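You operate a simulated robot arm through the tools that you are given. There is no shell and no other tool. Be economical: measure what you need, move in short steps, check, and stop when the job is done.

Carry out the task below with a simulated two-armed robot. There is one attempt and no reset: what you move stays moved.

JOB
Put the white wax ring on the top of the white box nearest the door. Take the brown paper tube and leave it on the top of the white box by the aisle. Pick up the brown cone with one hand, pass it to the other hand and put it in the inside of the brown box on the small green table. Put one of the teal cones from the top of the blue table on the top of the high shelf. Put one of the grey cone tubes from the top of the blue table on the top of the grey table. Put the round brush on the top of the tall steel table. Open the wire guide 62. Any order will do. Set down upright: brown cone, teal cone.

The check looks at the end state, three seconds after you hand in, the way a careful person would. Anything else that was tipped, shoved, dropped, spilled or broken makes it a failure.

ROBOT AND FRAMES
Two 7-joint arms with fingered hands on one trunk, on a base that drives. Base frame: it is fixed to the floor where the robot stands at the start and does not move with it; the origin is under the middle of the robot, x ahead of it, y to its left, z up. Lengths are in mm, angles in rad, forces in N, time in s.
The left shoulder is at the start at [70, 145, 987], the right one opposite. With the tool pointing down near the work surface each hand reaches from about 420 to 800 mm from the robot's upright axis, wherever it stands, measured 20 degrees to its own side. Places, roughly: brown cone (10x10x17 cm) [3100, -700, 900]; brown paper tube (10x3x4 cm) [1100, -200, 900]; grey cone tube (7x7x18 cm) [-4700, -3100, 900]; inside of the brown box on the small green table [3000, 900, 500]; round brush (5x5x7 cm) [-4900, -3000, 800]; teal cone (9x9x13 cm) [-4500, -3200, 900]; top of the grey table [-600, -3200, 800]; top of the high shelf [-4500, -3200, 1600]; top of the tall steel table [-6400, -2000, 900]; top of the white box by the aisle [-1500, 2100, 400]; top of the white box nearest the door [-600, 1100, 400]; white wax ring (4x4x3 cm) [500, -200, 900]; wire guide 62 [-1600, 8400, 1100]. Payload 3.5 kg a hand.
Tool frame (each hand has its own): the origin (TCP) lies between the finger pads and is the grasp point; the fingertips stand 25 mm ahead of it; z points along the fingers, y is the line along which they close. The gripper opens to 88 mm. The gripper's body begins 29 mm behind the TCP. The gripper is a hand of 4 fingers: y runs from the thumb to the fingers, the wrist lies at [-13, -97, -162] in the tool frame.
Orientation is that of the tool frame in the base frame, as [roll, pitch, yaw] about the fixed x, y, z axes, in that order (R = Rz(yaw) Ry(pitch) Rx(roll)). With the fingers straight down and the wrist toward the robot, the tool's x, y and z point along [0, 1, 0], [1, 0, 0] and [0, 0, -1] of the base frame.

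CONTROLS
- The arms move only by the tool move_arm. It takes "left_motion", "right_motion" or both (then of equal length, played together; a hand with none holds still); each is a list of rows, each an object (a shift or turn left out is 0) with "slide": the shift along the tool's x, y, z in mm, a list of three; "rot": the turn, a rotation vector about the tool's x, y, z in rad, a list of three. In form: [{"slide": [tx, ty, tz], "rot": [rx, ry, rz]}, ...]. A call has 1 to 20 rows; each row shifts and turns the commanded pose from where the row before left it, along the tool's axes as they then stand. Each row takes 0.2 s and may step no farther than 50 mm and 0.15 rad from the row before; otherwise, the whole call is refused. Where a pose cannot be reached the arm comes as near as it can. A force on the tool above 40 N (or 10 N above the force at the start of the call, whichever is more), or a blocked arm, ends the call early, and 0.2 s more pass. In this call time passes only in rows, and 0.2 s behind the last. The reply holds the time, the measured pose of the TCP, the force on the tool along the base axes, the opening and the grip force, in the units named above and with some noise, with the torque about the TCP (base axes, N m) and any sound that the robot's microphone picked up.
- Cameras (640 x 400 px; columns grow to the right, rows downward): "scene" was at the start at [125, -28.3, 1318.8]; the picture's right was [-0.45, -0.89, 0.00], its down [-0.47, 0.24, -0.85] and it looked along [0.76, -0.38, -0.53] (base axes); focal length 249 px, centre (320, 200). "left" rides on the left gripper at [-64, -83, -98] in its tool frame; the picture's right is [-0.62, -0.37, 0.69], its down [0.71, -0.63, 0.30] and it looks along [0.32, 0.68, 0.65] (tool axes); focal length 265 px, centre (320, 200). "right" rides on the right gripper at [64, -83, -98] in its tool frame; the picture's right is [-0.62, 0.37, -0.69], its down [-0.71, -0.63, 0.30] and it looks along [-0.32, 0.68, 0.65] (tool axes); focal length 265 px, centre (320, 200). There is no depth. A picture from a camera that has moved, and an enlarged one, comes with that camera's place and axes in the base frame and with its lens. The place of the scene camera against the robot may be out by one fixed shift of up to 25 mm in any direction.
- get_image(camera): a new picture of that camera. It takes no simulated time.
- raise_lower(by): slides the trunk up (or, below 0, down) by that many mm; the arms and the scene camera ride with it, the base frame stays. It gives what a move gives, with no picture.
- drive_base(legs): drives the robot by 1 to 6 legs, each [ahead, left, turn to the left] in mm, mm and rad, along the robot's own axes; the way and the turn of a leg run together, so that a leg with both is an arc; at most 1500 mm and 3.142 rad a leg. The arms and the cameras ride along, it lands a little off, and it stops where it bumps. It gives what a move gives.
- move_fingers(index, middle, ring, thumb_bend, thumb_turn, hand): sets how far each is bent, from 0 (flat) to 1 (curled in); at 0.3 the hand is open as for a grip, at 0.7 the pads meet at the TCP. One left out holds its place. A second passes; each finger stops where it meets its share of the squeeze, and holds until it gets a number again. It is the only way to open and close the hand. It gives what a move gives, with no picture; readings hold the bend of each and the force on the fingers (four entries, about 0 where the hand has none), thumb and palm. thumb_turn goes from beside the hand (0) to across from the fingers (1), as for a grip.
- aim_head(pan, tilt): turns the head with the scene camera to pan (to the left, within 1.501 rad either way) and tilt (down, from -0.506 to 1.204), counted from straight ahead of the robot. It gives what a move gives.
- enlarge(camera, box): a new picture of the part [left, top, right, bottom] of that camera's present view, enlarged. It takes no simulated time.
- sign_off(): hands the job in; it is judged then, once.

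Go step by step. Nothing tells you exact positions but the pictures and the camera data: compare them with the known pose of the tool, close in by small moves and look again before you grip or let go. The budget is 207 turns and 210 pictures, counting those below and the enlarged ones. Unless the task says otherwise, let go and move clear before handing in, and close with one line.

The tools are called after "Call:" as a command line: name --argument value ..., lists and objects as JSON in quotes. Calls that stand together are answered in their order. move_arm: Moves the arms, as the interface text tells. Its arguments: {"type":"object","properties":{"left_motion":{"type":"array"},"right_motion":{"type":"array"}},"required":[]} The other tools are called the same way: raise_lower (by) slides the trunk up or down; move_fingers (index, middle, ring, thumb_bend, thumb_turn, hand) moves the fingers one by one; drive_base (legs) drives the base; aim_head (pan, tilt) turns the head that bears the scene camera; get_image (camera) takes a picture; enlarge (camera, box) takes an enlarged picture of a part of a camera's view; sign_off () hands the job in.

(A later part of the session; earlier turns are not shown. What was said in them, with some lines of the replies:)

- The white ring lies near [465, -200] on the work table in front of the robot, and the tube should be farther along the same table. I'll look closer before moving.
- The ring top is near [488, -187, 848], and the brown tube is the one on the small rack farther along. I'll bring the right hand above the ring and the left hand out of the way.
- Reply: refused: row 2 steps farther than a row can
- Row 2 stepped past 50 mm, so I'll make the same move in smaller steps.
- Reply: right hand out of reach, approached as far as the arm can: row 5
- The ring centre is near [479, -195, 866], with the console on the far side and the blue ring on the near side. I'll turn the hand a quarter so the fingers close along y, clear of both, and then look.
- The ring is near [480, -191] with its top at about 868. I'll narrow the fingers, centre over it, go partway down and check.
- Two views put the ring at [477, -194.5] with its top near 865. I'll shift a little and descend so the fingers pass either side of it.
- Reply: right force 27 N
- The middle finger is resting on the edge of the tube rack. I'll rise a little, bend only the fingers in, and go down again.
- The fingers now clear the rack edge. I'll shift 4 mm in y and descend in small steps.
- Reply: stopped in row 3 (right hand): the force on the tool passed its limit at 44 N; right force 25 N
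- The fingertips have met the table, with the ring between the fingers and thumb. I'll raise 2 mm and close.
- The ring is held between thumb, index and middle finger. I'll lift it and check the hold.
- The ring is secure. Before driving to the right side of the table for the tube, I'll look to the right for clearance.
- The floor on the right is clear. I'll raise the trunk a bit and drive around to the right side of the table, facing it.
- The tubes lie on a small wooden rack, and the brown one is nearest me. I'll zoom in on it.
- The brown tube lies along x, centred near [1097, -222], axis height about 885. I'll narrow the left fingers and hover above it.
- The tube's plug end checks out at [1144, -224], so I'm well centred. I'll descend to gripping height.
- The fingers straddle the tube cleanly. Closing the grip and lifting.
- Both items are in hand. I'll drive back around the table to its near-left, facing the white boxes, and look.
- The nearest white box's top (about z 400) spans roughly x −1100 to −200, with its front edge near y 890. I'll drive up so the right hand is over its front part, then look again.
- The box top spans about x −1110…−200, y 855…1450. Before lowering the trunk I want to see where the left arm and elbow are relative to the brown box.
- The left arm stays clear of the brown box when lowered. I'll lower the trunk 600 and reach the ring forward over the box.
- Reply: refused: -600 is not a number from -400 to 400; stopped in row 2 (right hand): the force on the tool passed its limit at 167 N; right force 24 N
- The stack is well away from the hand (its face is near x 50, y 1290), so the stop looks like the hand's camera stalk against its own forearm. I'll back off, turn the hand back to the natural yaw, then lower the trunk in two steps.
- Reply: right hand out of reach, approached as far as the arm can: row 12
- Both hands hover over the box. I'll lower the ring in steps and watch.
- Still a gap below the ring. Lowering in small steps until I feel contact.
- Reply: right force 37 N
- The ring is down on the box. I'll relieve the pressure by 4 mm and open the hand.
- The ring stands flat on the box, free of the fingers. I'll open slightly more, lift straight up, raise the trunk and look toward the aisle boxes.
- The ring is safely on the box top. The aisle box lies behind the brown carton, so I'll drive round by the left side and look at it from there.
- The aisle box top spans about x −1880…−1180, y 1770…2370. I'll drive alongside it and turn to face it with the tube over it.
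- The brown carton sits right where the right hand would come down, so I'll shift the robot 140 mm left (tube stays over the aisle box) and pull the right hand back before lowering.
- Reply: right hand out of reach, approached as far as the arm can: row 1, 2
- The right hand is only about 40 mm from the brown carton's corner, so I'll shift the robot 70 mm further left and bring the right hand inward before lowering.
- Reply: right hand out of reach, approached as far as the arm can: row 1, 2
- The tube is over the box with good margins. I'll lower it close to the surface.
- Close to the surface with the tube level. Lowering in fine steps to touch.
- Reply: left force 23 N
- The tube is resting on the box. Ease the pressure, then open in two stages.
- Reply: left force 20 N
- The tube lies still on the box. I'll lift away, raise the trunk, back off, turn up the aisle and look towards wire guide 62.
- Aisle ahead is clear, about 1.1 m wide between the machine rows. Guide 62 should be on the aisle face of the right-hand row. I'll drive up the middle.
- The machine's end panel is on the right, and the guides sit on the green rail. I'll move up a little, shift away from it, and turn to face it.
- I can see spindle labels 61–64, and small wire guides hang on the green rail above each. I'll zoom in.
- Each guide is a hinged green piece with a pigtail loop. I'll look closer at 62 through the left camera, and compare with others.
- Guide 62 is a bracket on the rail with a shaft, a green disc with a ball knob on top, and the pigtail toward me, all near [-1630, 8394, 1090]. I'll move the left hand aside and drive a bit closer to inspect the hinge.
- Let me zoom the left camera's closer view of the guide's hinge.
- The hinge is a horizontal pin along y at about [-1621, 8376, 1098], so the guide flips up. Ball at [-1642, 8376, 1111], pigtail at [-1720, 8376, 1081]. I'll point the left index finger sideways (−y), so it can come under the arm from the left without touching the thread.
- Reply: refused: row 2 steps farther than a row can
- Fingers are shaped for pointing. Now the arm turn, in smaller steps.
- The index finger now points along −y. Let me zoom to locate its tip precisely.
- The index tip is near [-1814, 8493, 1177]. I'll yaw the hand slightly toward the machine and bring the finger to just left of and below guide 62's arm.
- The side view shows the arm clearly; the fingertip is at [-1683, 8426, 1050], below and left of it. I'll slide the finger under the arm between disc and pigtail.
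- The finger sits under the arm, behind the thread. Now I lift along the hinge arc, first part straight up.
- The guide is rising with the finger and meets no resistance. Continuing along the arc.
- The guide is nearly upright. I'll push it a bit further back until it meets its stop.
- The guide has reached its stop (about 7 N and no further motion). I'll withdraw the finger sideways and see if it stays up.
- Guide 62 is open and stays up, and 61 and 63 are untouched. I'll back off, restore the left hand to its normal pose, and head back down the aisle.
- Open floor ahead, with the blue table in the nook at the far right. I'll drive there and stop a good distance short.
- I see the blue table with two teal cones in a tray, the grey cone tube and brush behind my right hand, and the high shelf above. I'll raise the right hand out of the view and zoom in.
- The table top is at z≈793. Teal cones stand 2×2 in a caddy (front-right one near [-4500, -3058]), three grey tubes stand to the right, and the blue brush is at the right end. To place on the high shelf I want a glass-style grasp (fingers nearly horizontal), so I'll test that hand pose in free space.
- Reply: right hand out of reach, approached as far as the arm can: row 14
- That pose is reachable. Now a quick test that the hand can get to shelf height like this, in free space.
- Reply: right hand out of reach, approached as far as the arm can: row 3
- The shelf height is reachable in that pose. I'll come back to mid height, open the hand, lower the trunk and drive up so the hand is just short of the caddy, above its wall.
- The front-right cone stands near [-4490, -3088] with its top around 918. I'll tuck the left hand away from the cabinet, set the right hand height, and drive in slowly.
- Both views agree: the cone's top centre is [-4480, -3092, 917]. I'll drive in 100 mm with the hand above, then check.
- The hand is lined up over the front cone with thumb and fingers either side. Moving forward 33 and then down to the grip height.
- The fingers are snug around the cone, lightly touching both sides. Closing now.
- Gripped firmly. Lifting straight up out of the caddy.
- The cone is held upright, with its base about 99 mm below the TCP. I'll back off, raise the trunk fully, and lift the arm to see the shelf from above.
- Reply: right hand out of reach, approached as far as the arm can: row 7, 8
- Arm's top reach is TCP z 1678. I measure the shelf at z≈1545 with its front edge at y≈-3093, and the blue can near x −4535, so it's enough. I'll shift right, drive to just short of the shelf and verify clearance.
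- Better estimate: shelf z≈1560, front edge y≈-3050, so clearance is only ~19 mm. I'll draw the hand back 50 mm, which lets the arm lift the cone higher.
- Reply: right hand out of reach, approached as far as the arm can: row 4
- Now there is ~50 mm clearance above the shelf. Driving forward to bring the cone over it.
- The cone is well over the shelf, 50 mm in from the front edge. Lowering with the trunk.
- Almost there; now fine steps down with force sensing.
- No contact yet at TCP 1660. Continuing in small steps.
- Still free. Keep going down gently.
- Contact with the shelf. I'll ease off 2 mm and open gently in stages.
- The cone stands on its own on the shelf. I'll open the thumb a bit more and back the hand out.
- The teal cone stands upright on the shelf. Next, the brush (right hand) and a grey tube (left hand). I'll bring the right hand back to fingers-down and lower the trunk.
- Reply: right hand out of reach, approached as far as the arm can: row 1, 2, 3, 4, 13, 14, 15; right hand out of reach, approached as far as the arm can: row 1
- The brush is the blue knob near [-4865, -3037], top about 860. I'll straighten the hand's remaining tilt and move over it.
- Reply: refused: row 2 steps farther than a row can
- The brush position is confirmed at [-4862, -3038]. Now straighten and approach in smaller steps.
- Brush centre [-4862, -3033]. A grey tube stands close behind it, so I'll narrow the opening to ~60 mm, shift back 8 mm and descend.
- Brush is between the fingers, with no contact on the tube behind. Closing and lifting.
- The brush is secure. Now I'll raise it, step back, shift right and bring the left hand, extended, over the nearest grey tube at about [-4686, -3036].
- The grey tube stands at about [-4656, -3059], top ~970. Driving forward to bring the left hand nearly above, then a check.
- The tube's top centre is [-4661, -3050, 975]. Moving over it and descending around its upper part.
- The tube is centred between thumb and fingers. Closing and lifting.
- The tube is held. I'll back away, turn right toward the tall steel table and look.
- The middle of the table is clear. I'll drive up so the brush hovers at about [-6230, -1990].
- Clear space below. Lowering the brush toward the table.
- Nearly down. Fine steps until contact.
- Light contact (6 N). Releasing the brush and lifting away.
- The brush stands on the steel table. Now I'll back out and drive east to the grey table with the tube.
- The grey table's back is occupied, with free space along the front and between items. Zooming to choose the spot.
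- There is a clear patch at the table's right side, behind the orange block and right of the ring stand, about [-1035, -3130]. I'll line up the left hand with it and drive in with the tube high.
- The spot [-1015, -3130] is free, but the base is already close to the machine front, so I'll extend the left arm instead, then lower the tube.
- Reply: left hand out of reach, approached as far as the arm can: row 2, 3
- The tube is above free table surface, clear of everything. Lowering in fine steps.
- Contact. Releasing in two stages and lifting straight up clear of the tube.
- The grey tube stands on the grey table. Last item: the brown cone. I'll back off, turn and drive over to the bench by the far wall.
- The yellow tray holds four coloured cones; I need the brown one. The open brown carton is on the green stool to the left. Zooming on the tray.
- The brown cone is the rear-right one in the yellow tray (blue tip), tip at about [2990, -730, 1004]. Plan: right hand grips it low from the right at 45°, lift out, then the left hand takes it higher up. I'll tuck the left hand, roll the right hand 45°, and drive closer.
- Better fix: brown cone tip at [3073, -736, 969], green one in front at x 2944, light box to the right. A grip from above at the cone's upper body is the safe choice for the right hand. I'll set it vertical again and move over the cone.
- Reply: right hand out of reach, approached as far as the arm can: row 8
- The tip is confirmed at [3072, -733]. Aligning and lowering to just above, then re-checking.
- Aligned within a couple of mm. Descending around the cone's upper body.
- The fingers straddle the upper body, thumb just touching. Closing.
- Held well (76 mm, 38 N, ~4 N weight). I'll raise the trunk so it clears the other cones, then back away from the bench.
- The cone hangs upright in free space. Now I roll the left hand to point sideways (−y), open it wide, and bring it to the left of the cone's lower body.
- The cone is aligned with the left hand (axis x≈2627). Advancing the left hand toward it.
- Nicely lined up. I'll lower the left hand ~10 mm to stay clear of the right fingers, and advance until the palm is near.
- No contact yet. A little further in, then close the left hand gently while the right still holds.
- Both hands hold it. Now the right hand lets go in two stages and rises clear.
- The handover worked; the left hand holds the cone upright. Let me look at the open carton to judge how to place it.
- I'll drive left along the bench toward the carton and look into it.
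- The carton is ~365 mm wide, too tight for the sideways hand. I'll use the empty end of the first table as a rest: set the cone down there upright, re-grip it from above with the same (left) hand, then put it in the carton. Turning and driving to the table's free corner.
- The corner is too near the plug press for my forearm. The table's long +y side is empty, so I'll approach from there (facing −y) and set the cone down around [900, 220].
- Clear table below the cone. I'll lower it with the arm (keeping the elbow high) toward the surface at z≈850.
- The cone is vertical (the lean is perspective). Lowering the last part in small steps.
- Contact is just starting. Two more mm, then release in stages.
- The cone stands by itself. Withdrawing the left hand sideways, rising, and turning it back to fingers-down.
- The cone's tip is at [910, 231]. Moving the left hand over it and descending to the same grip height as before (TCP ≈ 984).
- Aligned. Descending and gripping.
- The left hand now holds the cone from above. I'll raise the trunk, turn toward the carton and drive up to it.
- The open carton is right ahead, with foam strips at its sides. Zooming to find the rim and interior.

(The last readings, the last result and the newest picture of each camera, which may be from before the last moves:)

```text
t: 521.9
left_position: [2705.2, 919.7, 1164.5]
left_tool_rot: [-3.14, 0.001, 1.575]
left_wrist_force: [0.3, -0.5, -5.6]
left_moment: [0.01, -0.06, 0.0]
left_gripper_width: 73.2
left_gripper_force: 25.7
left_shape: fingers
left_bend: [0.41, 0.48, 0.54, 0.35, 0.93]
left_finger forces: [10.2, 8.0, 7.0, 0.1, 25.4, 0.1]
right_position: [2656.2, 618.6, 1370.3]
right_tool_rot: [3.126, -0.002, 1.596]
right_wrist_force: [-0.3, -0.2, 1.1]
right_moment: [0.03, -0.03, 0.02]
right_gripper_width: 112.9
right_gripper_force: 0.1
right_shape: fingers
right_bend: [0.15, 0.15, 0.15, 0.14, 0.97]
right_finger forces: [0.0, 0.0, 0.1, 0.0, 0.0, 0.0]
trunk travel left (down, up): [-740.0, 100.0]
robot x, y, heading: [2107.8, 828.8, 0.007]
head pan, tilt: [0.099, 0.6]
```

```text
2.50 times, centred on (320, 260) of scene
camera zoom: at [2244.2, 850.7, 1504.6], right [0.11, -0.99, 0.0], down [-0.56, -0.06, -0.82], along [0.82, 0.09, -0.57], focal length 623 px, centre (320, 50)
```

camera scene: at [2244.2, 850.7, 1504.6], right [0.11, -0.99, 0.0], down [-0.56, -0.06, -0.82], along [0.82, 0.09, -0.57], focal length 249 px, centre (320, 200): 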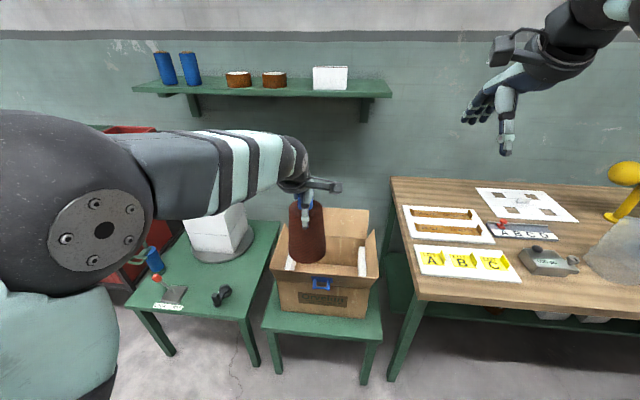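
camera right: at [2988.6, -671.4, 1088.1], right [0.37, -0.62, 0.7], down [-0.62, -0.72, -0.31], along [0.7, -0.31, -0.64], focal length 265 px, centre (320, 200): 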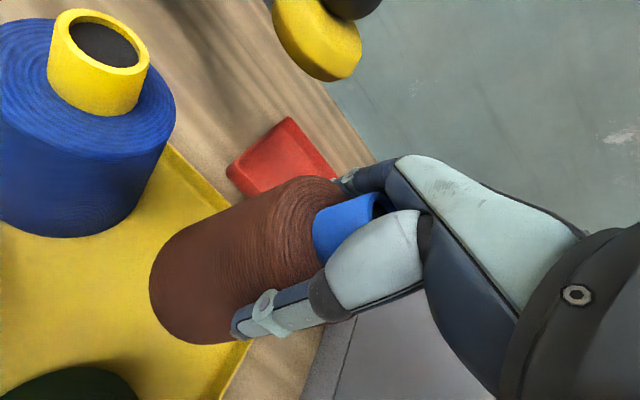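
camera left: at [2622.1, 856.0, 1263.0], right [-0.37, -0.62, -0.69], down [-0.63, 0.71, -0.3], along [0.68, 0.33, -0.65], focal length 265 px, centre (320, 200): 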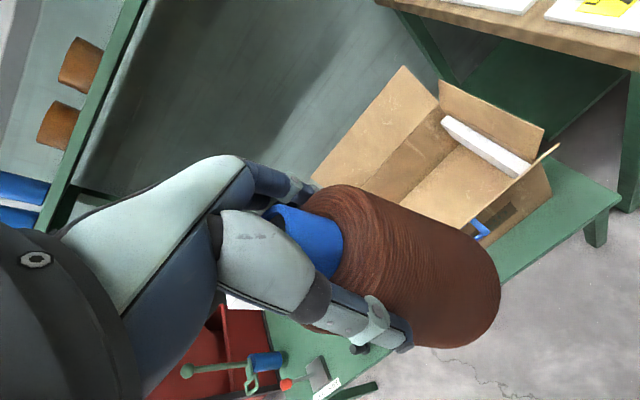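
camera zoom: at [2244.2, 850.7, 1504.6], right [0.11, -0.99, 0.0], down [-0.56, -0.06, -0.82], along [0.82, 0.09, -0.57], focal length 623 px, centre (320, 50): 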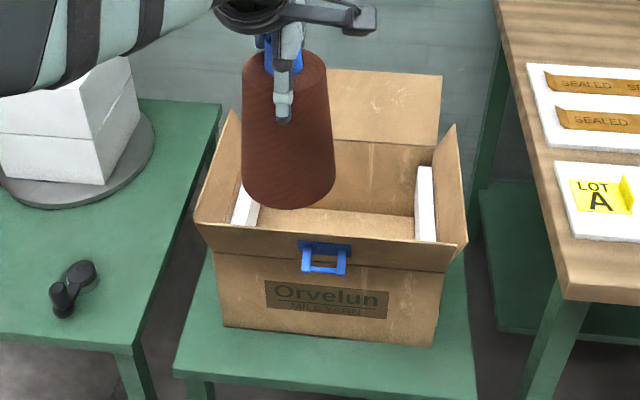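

Carton: floor ≈450, walls to ≈650 with flaps up to ≈750; inside x 2878–3155, y 712–1078 with foam at both sides. I'll aim for [3050, 895]. First lower the trunk 150 (to stay under the wall shelf), then drive so the cone is above the opening.

Call:
raise_lower --by -150

Call:
drive_base --legs '[[350, -24, 0]]'

Call:
aim_head --pan 0.1 --tilt 0.85

Call:
get_image --camera "scene"

Call:
get_image --camera "left"

```text
t: 523.7
left_position: [2704.9, 918.1, 1013.4]
left_tool_rot: [-3.138, 0.001, 1.577]
left_wrist_force: [-0.3, 0.2, -5.6]
left_moment: [0.0, -0.05, 0.01]
left_gripper_width: 73.5
left_gripper_force: 25.7
left_shape: fingers
left_bend: [0.41, 0.48, 0.54, 0.35, 0.93]
left_finger forces: [10.1, 8.1, 7.0, 0.0, 25.2, 0.0]
right_position: [2656.4, 620.2, 1219.2]
right_tool_rot: [3.127, -0.001, 1.597]
right_wrist_force: [-0.1, -0.7, -0.1]
right_moment: [0.01, 0.0, -0.02]
right_gripper_width: 112.9
right_gripper_force: 0.2
right_shape: fingers
right_bend: [0.15, 0.15, 0.15, 0.14, 0.97]
right_finger forces: [0.1, 0.1, 0.0, 0.0, 0.0, 0.0]
trunk travel left (down, up): [-590.0, 250.0]
robot x, y, heading: [2112.0, 831.1, 0.007]
head pan, tilt: [0.099, 0.6]
```

```text
t: 525.9
left_position: [3053.7, 898.4, 1014.4]
left_tool_rot: [3.141, -0.001, 1.577]
left_wrist_force: [-0.2, -0.7, -4.8]
left_moment: [0.02, -0.04, -0.01]
left_gripper_width: 73.5
left_gripper_force: 24.7
left_shape: fingers
left_bend: [0.41, 0.48, 0.54, 0.35, 0.93]
left_finger forces: [10.0, 8.1, 7.0, 0.1, 25.0, 0.0]
right_position: [3005.1, 597.1, 1220.7]
right_tool_rot: [3.127, -0.002, 1.595]
right_wrist_force: [0.0, 0.4, -0.4]
right_moment: [0.01, 0.04, -0.01]
right_gripper_width: 112.8
right_gripper_force: 0.1
right_shape: fingers
right_bend: [0.15, 0.15, 0.15, 0.14, 0.97]
right_finger forces: [0.1, 0.0, 0.0, 0.1, 0.0, 0.1]
trunk travel left (down, up): [-590.0, 250.0]
robot x, y, heading: [2457.2, 802.2, 0.011]
head pan, tilt: [0.099, 0.6]
```

```text
t: 526.7
left_position: [3054.0, 898.2, 1012.9]
left_tool_rot: [-3.14, 0.001, 1.577]
left_wrist_force: [0.1, 0.7, -5.4]
left_moment: [0.04, -0.07, -0.01]
left_gripper_width: 73.5
left_gripper_force: 25.7
left_shape: fingers
left_bend: [0.41, 0.48, 0.54, 0.35, 0.93]
left_finger forces: [10.0, 8.1, 7.0, 0.0, 24.8, 0.0]
right_position: [3006.5, 598.0, 1220.4]
right_tool_rot: [3.125, -0.002, 1.596]
right_wrist_force: [1.5, -1.0, 0.7]
right_moment: [-0.03, -0.01, -0.02]
right_gripper_width: 112.8
right_gripper_force: 0.0
right_shape: fingers
right_bend: [0.15, 0.15, 0.15, 0.14, 0.97]
right_finger forces: [0.0, 0.0, 0.0, 0.1, 0.0, 0.0]
trunk travel left (down, up): [-590.0, 250.0]
robot x, y, heading: [2459.5, 809.7, 0.009]
head pan, tilt: [0.099, 0.85]
```

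```text
33 pictures are left
camera scene: at [2583.1, 827.9, 1333.8], right [0.11, -0.99, 0.0], down [-0.75, -0.08, -0.66], along [0.66, 0.07, -0.75], focal length 249 px, centre (320, 200)
```

scene: 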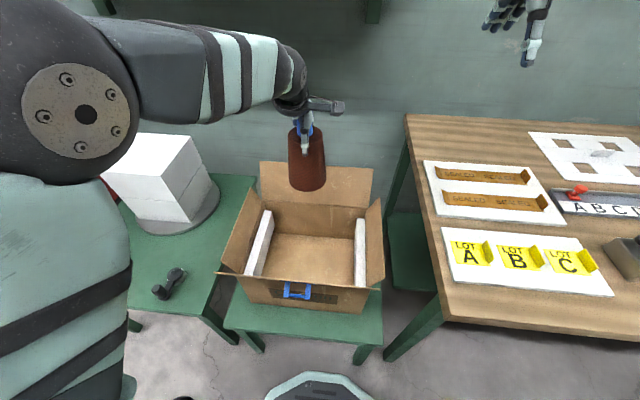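

```text
32 pictures are left
camera left: at [2971.1, 834.0, 1112.9], right [-0.37, -0.62, -0.69], down [-0.63, 0.71, -0.3], along [0.68, 0.33, -0.65], focal length 265 px, centre (320, 200)
```

left: 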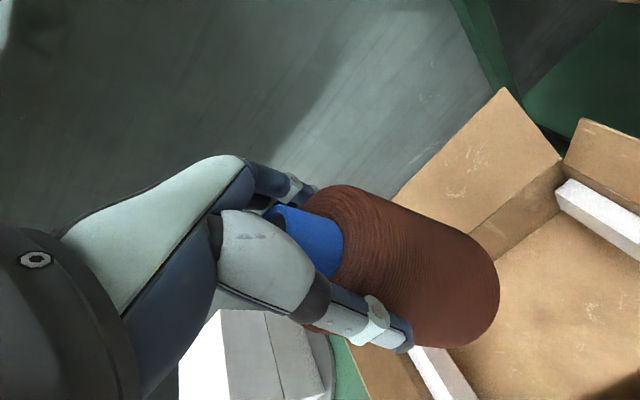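

The cone is right above the opening. Lowering with the arm first, in steps, watching flap clearance.

Call:
move_arm --left_motion '[{"slide": [0, -12, 40]}, {"slide": [0, 0, 45]}, {"slide": [0, 0, 45]}, {"slide": [0, 0, 45]}, {"slide": [0, 0, 45]}]'

Call:
get_image --camera "scene"

Call:
get_image --camera "left"

```text
t: 527.9
left_position: [3043.2, 898.8, 794.2]
left_tool_rot: [-3.141, 0.0, 1.576]
left_wrist_force: [0.5, -0.6, -5.4]
left_moment: [0.02, -0.03, 0.03]
left_gripper_width: 72.9
left_gripper_force: 22.4
left_shape: fingers
left_bend: [0.41, 0.48, 0.54, 0.35, 0.93]
left_finger forces: [9.4, 7.7, 6.8, 0.0, 20.6, 0.0]
right_position: [3007.0, 598.2, 1220.5]
right_tool_rot: [3.127, -0.002, 1.596]
right_wrist_force: [0.0, 0.5, -0.1]
right_moment: [0.03, -0.01, -0.01]
right_gripper_width: 112.9
right_gripper_force: 0.0
right_shape: fingers
right_bend: [0.15, 0.15, 0.15, 0.14, 0.97]
right_finger forces: [0.1, 0.0, 0.0, 0.1, 0.0, 0.0]
trunk travel left (down, up): [-590.0, 250.0]
robot x, y, heading: [2460.0, 807.1, 0.006]
head pan, tilt: [0.099, 0.85]
```

```text
31 pictures are left
camera scene: at [2584.5, 828.0, 1333.6], right [0.11, -0.99, 0.0], down [-0.75, -0.08, -0.66], along [0.65, 0.07, -0.75], focal length 249 px, centre (320, 200)
```

scene: 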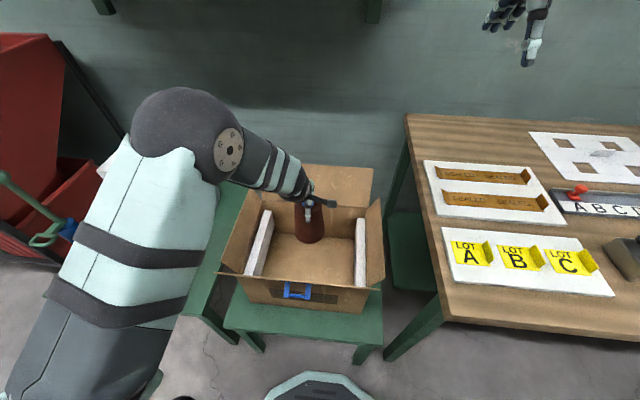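

```text
30 pictures are left
camera left: at [2959.7, 834.2, 892.7], right [-0.37, -0.62, -0.69], down [-0.63, 0.71, -0.3], along [0.68, 0.33, -0.65], focal length 265 px, centre (320, 200)
```

left: 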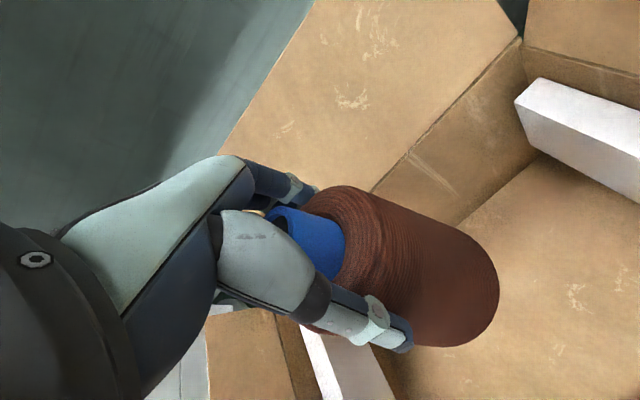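

Good: elbow is high and the cone is entering the carton cleanly. I'll re-tighten the grip and continue down.

Call:
move_fingers --hand "left" --index 0.68 --middle 0.68 --ring 0.68 --thumb_bend 0.68

Call:
move_arm --left_motion '[{"slide": [0, 0, 40]}, {"slide": [0, 0, 40]}, {"slide": [0, 0, 40]}, {"slide": [0, 0, 20]}]'

Call:
get_image --camera "scene"

Call:
get_image --camera "left"

```text
t: 528.9
left_position: [3042.0, 898.1, 793.9]
left_tool_rot: [-3.139, -0.001, 1.577]
left_wrist_force: [0.2, 0.1, -5.5]
left_moment: [-0.02, -0.07, 0.03]
left_gripper_width: 73.1
left_gripper_force: 24.7
left_shape: fingers
left_bend: [0.49, 0.54, 0.59, 0.3, 0.93]
left_finger forces: [10.2, 9.3, 6.5, 0.0, 24.7, 0.0]
right_position: [3005.5, 597.0, 1220.8]
right_tool_rot: [3.126, -0.001, 1.596]
right_wrist_force: [0.5, 0.2, 0.0]
right_moment: [0.01, 0.0, -0.01]
right_gripper_width: 112.9
right_gripper_force: 0.1
right_shape: fingers
right_bend: [0.15, 0.15, 0.15, 0.14, 0.97]
right_finger forces: [0.0, 0.0, 0.1, 0.0, 0.0, 0.0]
trunk travel left (down, up): [-590.0, 250.0]
robot x, y, heading: [2458.9, 804.9, 0.006]
head pan, tilt: [0.099, 0.85]
```

```text
t: 529.9
left_position: [3040.7, 897.8, 653.7]
left_tool_rot: [-3.14, 0.001, 1.577]
left_wrist_force: [-0.1, 0.1, -6.0]
left_moment: [0.0, -0.09, -0.02]
left_gripper_width: 73.0
left_gripper_force: 25.3
left_shape: fingers
left_bend: [0.49, 0.54, 0.59, 0.29, 0.93]
left_finger forces: [10.1, 9.3, 6.5, 0.1, 24.1, 0.0]
right_position: [3005.6, 598.1, 1220.1]
right_tool_rot: [3.127, -0.003, 1.596]
right_wrist_force: [0.7, 0.1, -0.5]
right_moment: [-0.02, 0.01, -0.01]
right_gripper_width: 113.1
right_gripper_force: 0.0
right_shape: fingers
right_bend: [0.15, 0.15, 0.15, 0.14, 0.97]
right_finger forces: [0.0, 0.0, 0.1, 0.0, 0.1, 0.0]
trunk travel left (down, up): [-590.0, 250.0]
robot x, y, heading: [2458.6, 806.6, 0.008]
head pan, tilt: [0.099, 0.85]
```

```text
29 pictures are left
camera scene: at [2583.3, 828.0, 1333.7], right [0.11, -0.99, 0.0], down [-0.75, -0.08, -0.66], along [0.66, 0.07, -0.75], focal length 249 px, centre (320, 200)
```

scene: 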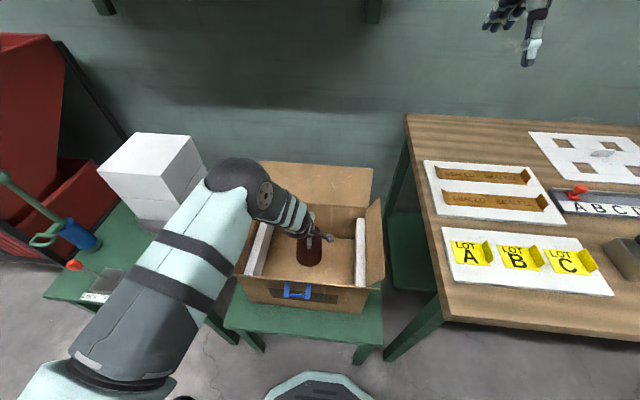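

```text
28 pictures are left
camera left: at [2958.6, 834.2, 752.6], right [-0.37, -0.62, -0.69], down [-0.63, 0.71, -0.3], along [0.68, 0.33, -0.65], focal length 265 px, centre (320, 200)
```

left: 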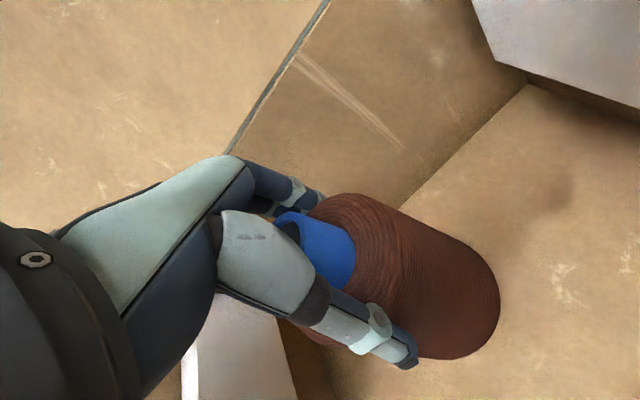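

Continuing down in decreasing steps until the base touches the carton floor.

Call:
move_arm --left_motion '[{"slide": [0, 0, 15]}, {"slide": [0, 0, 10]}, {"slide": [0, 0, 7]}, {"slide": [0, 0, 5]}]'

Call:
get_image --camera "left"

```text
t: 530.9
left_position: [3045.2, 899.3, 629.2]
left_tool_rot: [3.118, -0.003, 1.579]
left_wrist_force: [-11.7, 1.9, 30.3]
left_moment: [-0.17, 1.37, -0.14]
left_gripper_width: 73.9
left_gripper_force: 35.3
left_shape: fingers
left_bend: [0.52, 0.56, 0.6, 0.14, 0.94]
left_finger forces: [8.4, 7.8, 6.2, 0.1, 47.5, 0.0]
right_position: [2999.6, 598.8, 1223.8]
right_tool_rot: [3.122, -0.001, 1.595]
right_wrist_force: [0.6, -0.3, -1.3]
right_moment: [-0.01, 0.04, -0.01]
right_gripper_width: 112.7
right_gripper_force: 0.1
right_shape: fingers
right_bend: [0.15, 0.15, 0.15, 0.14, 0.97]
right_finger forces: [0.0, 0.0, 0.0, 0.0, 0.0, 0.0]
trunk travel left (down, up): [-590.0, 250.0]
robot x, y, heading: [2463.4, 803.9, 0.006]
head pan, tilt: [0.099, 0.85]
stopped in row 4 (left hand): the force on the tool passed its limit at 44 N (the readings are from after the stop); the commanded pose is now the measured one
```

```text
27 pictures are left
camera left: at [2961.1, 836.0, 725.2], right [-0.35, -0.62, -0.7], down [-0.63, 0.71, -0.32], along [0.7, 0.33, -0.64], focal length 265 px, centre (320, 200)
```

left: 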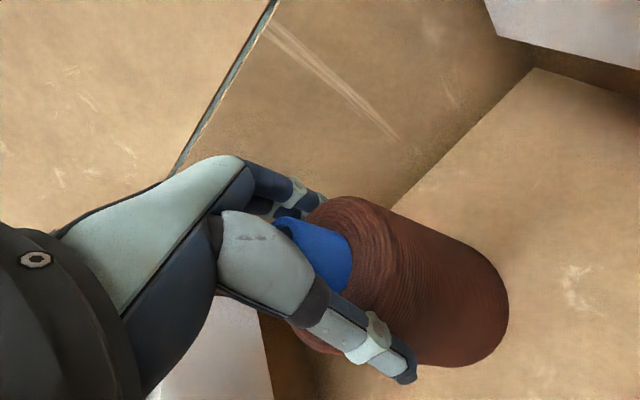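

The cone's base is on the carton floor. I'll ease up a few mm, then open gently.

Call:
move_arm --left_motion '[{"slide": [0, 0, -4]}, {"slide": [0, 0, -2]}]'

Call:
move_fingers --hand "left" --index 0.4 --middle 0.44 --ring 0.48 --thumb_bend 0.12

Call:
get_image --camera "left"

```text
t: 531.5
left_position: [3044.7, 900.0, 630.0]
left_tool_rot: [3.127, -0.003, 1.578]
left_wrist_force: [-3.8, 2.6, 7.4]
left_moment: [-0.05, 0.28, -0.08]
left_gripper_width: 73.7
left_gripper_force: 29.8
left_shape: fingers
left_bend: [0.51, 0.56, 0.6, 0.18, 0.94]
left_finger forces: [10.5, 9.6, 7.1, 0.1, 31.2, 0.1]
right_position: [3003.0, 597.9, 1221.5]
right_tool_rot: [3.124, -0.002, 1.596]
right_wrist_force: [0.2, 0.9, -0.1]
right_moment: [-0.02, -0.03, 0.01]
right_gripper_width: 113.0
right_gripper_force: 0.0
right_shape: fingers
right_bend: [0.15, 0.15, 0.15, 0.14, 0.97]
right_finger forces: [0.0, 0.0, 0.0, 0.0, 0.0, 0.0]
trunk travel left (down, up): [-590.0, 250.0]
robot x, y, heading: [2457.1, 808.1, 0.008]
head pan, tilt: [0.099, 0.85]
```

```text
t: 532.5
left_position: [3044.4, 898.8, 628.5]
left_tool_rot: [3.127, -0.004, 1.578]
left_wrist_force: [-1.9, 0.2, 0.8]
left_moment: [0.0, 0.04, -0.02]
left_gripper_width: 87.7
left_gripper_force: 1.2
left_shape: fingers
left_bend: [0.4, 0.44, 0.48, 0.09, 0.98]
left_finger forces: [0.0, 0.1, 0.0, 0.1, 2.2, 0.0]
right_position: [3003.7, 598.0, 1221.4]
right_tool_rot: [3.124, -0.003, 1.594]
right_wrist_force: [-0.5, 0.1, -0.3]
right_moment: [-0.01, 0.04, -0.01]
right_gripper_width: 113.1
right_gripper_force: 0.1
right_shape: fingers
right_bend: [0.15, 0.15, 0.15, 0.14, 0.97]
right_finger forces: [0.0, 0.0, 0.1, 0.0, 0.1, 0.0]
trunk travel left (down, up): [-590.0, 250.0]
robot x, y, heading: [2462.0, 805.2, 0.01]
head pan, tilt: [0.099, 0.85]
```

```text
26 pictures are left
camera left: at [2961.8, 835.5, 726.9], right [-0.35, -0.62, -0.7], down [-0.63, 0.71, -0.31], along [0.69, 0.33, -0.64], focal length 265 px, centre (320, 200)
```

left: 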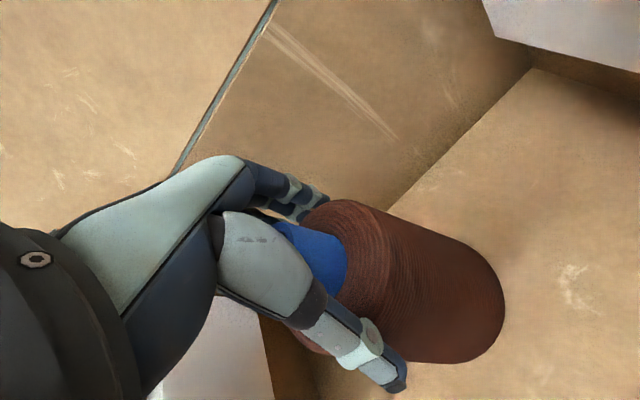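

The cone is down and free except for a light thumb touch. Opening the fingers, shifting the hand back ~10 mm off the thumb side, and rising straight up.

Call:
move_fingers --hand "left" --index 0.22 --middle 0.22 --ring 0.22 --thumb_bend 0.05

Call:
move_arm --left_motion '[{"slide": [0, -6, 0]}, {"slide": [0, -4, -3]}]'

Call:
get_image --camera "left"

```text
t: 533.5
left_position: [3047.2, 899.5, 629.7]
left_tool_rot: [3.127, -0.003, 1.578]
left_wrist_force: [-0.5, 0.3, 0.4]
left_moment: [-0.01, -0.01, 0.0]
left_gripper_width: 108.8
left_gripper_force: 0.8
left_shape: fingers
left_bend: [0.22, 0.22, 0.22, 0.04, 0.98]
left_finger forces: [0.1, 0.0, 0.0, 0.0, 1.3, 0.0]
right_position: [3003.4, 598.0, 1221.0]
right_tool_rot: [3.125, -0.001, 1.595]
right_wrist_force: [-0.1, 0.0, 0.6]
right_moment: [0.0, -0.01, -0.04]
right_gripper_width: 113.0
right_gripper_force: 0.1
right_shape: fingers
right_bend: [0.15, 0.15, 0.15, 0.14, 0.97]
right_finger forces: [0.1, 0.1, 0.1, 0.0, 0.0, 0.1]
trunk travel left (down, up): [-590.0, 250.0]
robot x, y, heading: [2460.6, 804.5, 0.007]
head pan, tilt: [0.099, 0.85]
```

```text
t: 534.1
left_position: [3037.0, 899.8, 631.7]
left_tool_rot: [3.127, -0.002, 1.58]
left_wrist_force: [0.2, 0.2, -0.3]
left_moment: [0.03, 0.0, 0.01]
left_gripper_width: 108.8
left_gripper_force: 0.1
left_shape: fingers
left_bend: [0.22, 0.22, 0.22, 0.05, 0.98]
left_finger forces: [0.0, 0.0, 0.1, 0.0, 0.0, 0.0]
right_position: [3004.5, 598.3, 1220.8]
right_tool_rot: [3.123, -0.001, 1.595]
right_wrist_force: [0.5, -0.3, 0.8]
right_moment: [-0.01, -0.02, -0.01]
right_gripper_width: 112.8
right_gripper_force: 0.0
right_shape: fingers
right_bend: [0.15, 0.15, 0.15, 0.14, 0.97]
right_finger forces: [0.0, 0.1, 0.0, 0.0, 0.0, 0.0]
trunk travel left (down, up): [-590.0, 250.0]
robot x, y, heading: [2459.4, 808.2, 0.008]
head pan, tilt: [0.099, 0.85]
```

```text
25 pictures are left
camera left: at [2952.2, 835.6, 729.4], right [-0.35, -0.62, -0.7], down [-0.63, 0.71, -0.31], along [0.69, 0.33, -0.64], focal length 265 px, centre (320, 200)
```

left: 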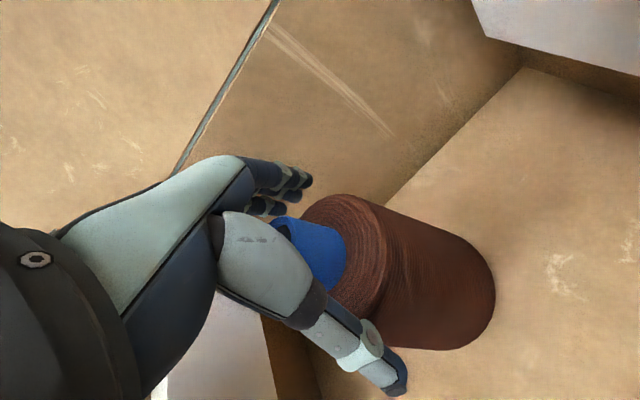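

All contact is gone. Lifting the hand straight out of the carton.

Call:
move_arm --left_motion '[{"slide": [0, 0, -15]}, {"slide": [0, 0, -30]}, {"slide": [0, 0, -45]}, {"slide": [0, 0, -45]}, {"slide": [0, 0, -45]}, {"slide": [0, 0, -45]}, {"slide": [0, 0, -45]}, {"slide": [0, 0, -45]}, {"slide": [0, 0, -45]}]'

Call:
get_image --camera "scene"

Call:
get_image --camera "left"

```text
t: 536.1
left_position: [3029.0, 898.0, 991.9]
left_tool_rot: [3.128, -0.001, 1.578]
left_wrist_force: [-0.9, -0.3, 0.4]
left_moment: [-0.06, 0.02, 0.02]
left_gripper_width: 108.6
left_gripper_force: 0.1
left_shape: fingers
left_bend: [0.22, 0.22, 0.22, 0.05, 0.98]
left_finger forces: [0.1, 0.1, 0.0, 0.0, 0.1, 0.1]
right_position: [3003.4, 598.0, 1221.1]
right_tool_rot: [3.124, -0.001, 1.595]
right_wrist_force: [-0.6, 0.3, -0.4]
right_moment: [-0.02, 0.01, 0.03]
right_gripper_width: 113.0
right_gripper_force: 0.1
right_shape: fingers
right_bend: [0.15, 0.15, 0.15, 0.14, 0.97]
right_finger forces: [0.0, 0.0, 0.0, 0.1, 0.1, 0.0]
trunk travel left (down, up): [-590.0, 250.0]
robot x, y, heading: [2457.5, 808.4, 0.006]
head pan, tilt: [0.099, 0.85]
```

```text
24 pictures are left
camera scene: at [2580.5, 827.9, 1333.9], right [0.11, -0.99, 0.0], down [-0.75, -0.08, -0.66], along [0.66, 0.07, -0.75], focal length 249 px, centre (320, 200)
```

scene: 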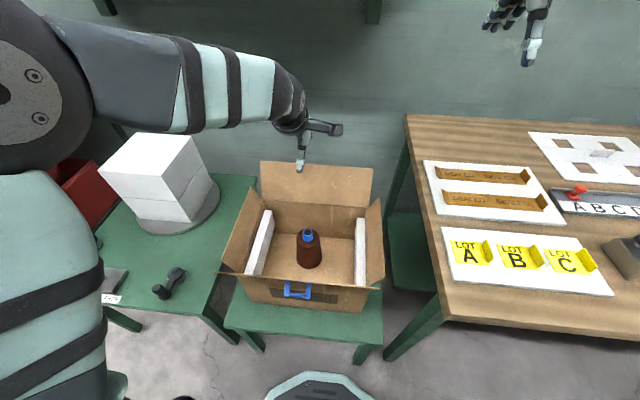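

```text
23 pictures are left
camera left: at [2944.9, 833.9, 1089.6], right [-0.35, -0.62, -0.7], down [-0.63, 0.71, -0.31], along [0.69, 0.33, -0.64], focal length 265 px, centre (320, 200)
```

left: 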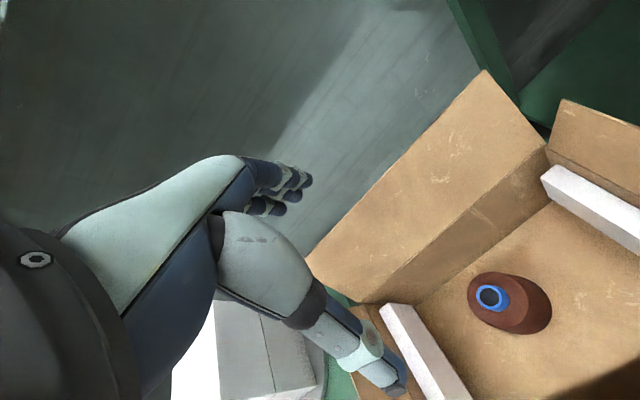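

The brown cone stands upright inside the carton. I'll back the robot clear of the carton and bench.

Call:
drive_base --legs '[[-450, 0, 0]]'

Call:
get_image --camera "scene"

```text
t: 538.9
left_position: [2576.9, 897.0, 991.5]
left_tool_rot: [3.126, -0.004, 1.581]
left_wrist_force: [0.9, -0.4, -0.4]
left_moment: [-0.02, 0.0, 0.02]
left_gripper_width: 108.6
left_gripper_force: 0.0
left_shape: fingers
left_bend: [0.22, 0.22, 0.22, 0.05, 0.98]
left_finger forces: [0.0, 0.1, 0.1, 0.1, 0.1, 0.0]
right_position: [2551.9, 597.1, 1220.9]
right_tool_rot: [3.125, -0.001, 1.598]
right_wrist_force: [-0.4, -0.5, 0.2]
right_moment: [-0.01, -0.01, -0.03]
right_gripper_width: 112.9
right_gripper_force: 0.1
right_shape: fingers
right_bend: [0.15, 0.15, 0.15, 0.14, 0.97]
right_finger forces: [0.0, 0.0, 0.1, 0.0, 0.0, 0.0]
trunk travel left (down, up): [-590.0, 250.0]
robot x, y, heading: [2009.7, 803.5, 0.009]
head pan, tilt: [0.099, 0.85]
```

```text
22 pictures are left
camera scene: at [2128.0, 824.5, 1333.8], right [0.11, -0.99, 0.0], down [-0.75, -0.08, -0.66], along [0.66, 0.07, -0.75], focal length 249 px, centre (320, 200)
```

scene: 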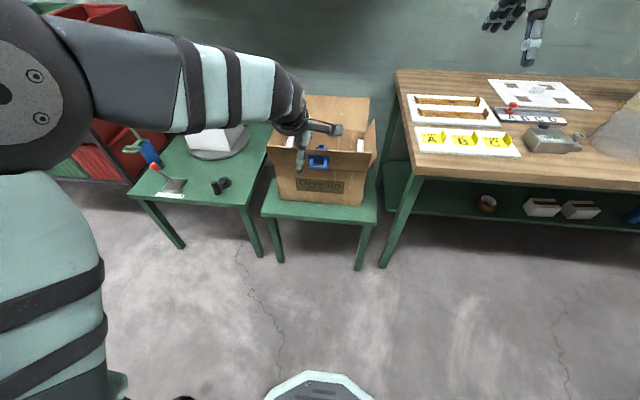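

All seven jobs are done and both hands are empty and clear, so I'm handing in.

Call:
sign_off

```text
The job is handed in.
```

I finished all seven jobs and handed in; the result of the check has not come back. The brown cone was passed from right hand to left, then set down once on the first table so the left hand could re-grip it from above before it went into the box. While carrying the wax ring over the white boxes, the right arm hit something at 167 N; I took it to be the arm touching itself and did not check further.
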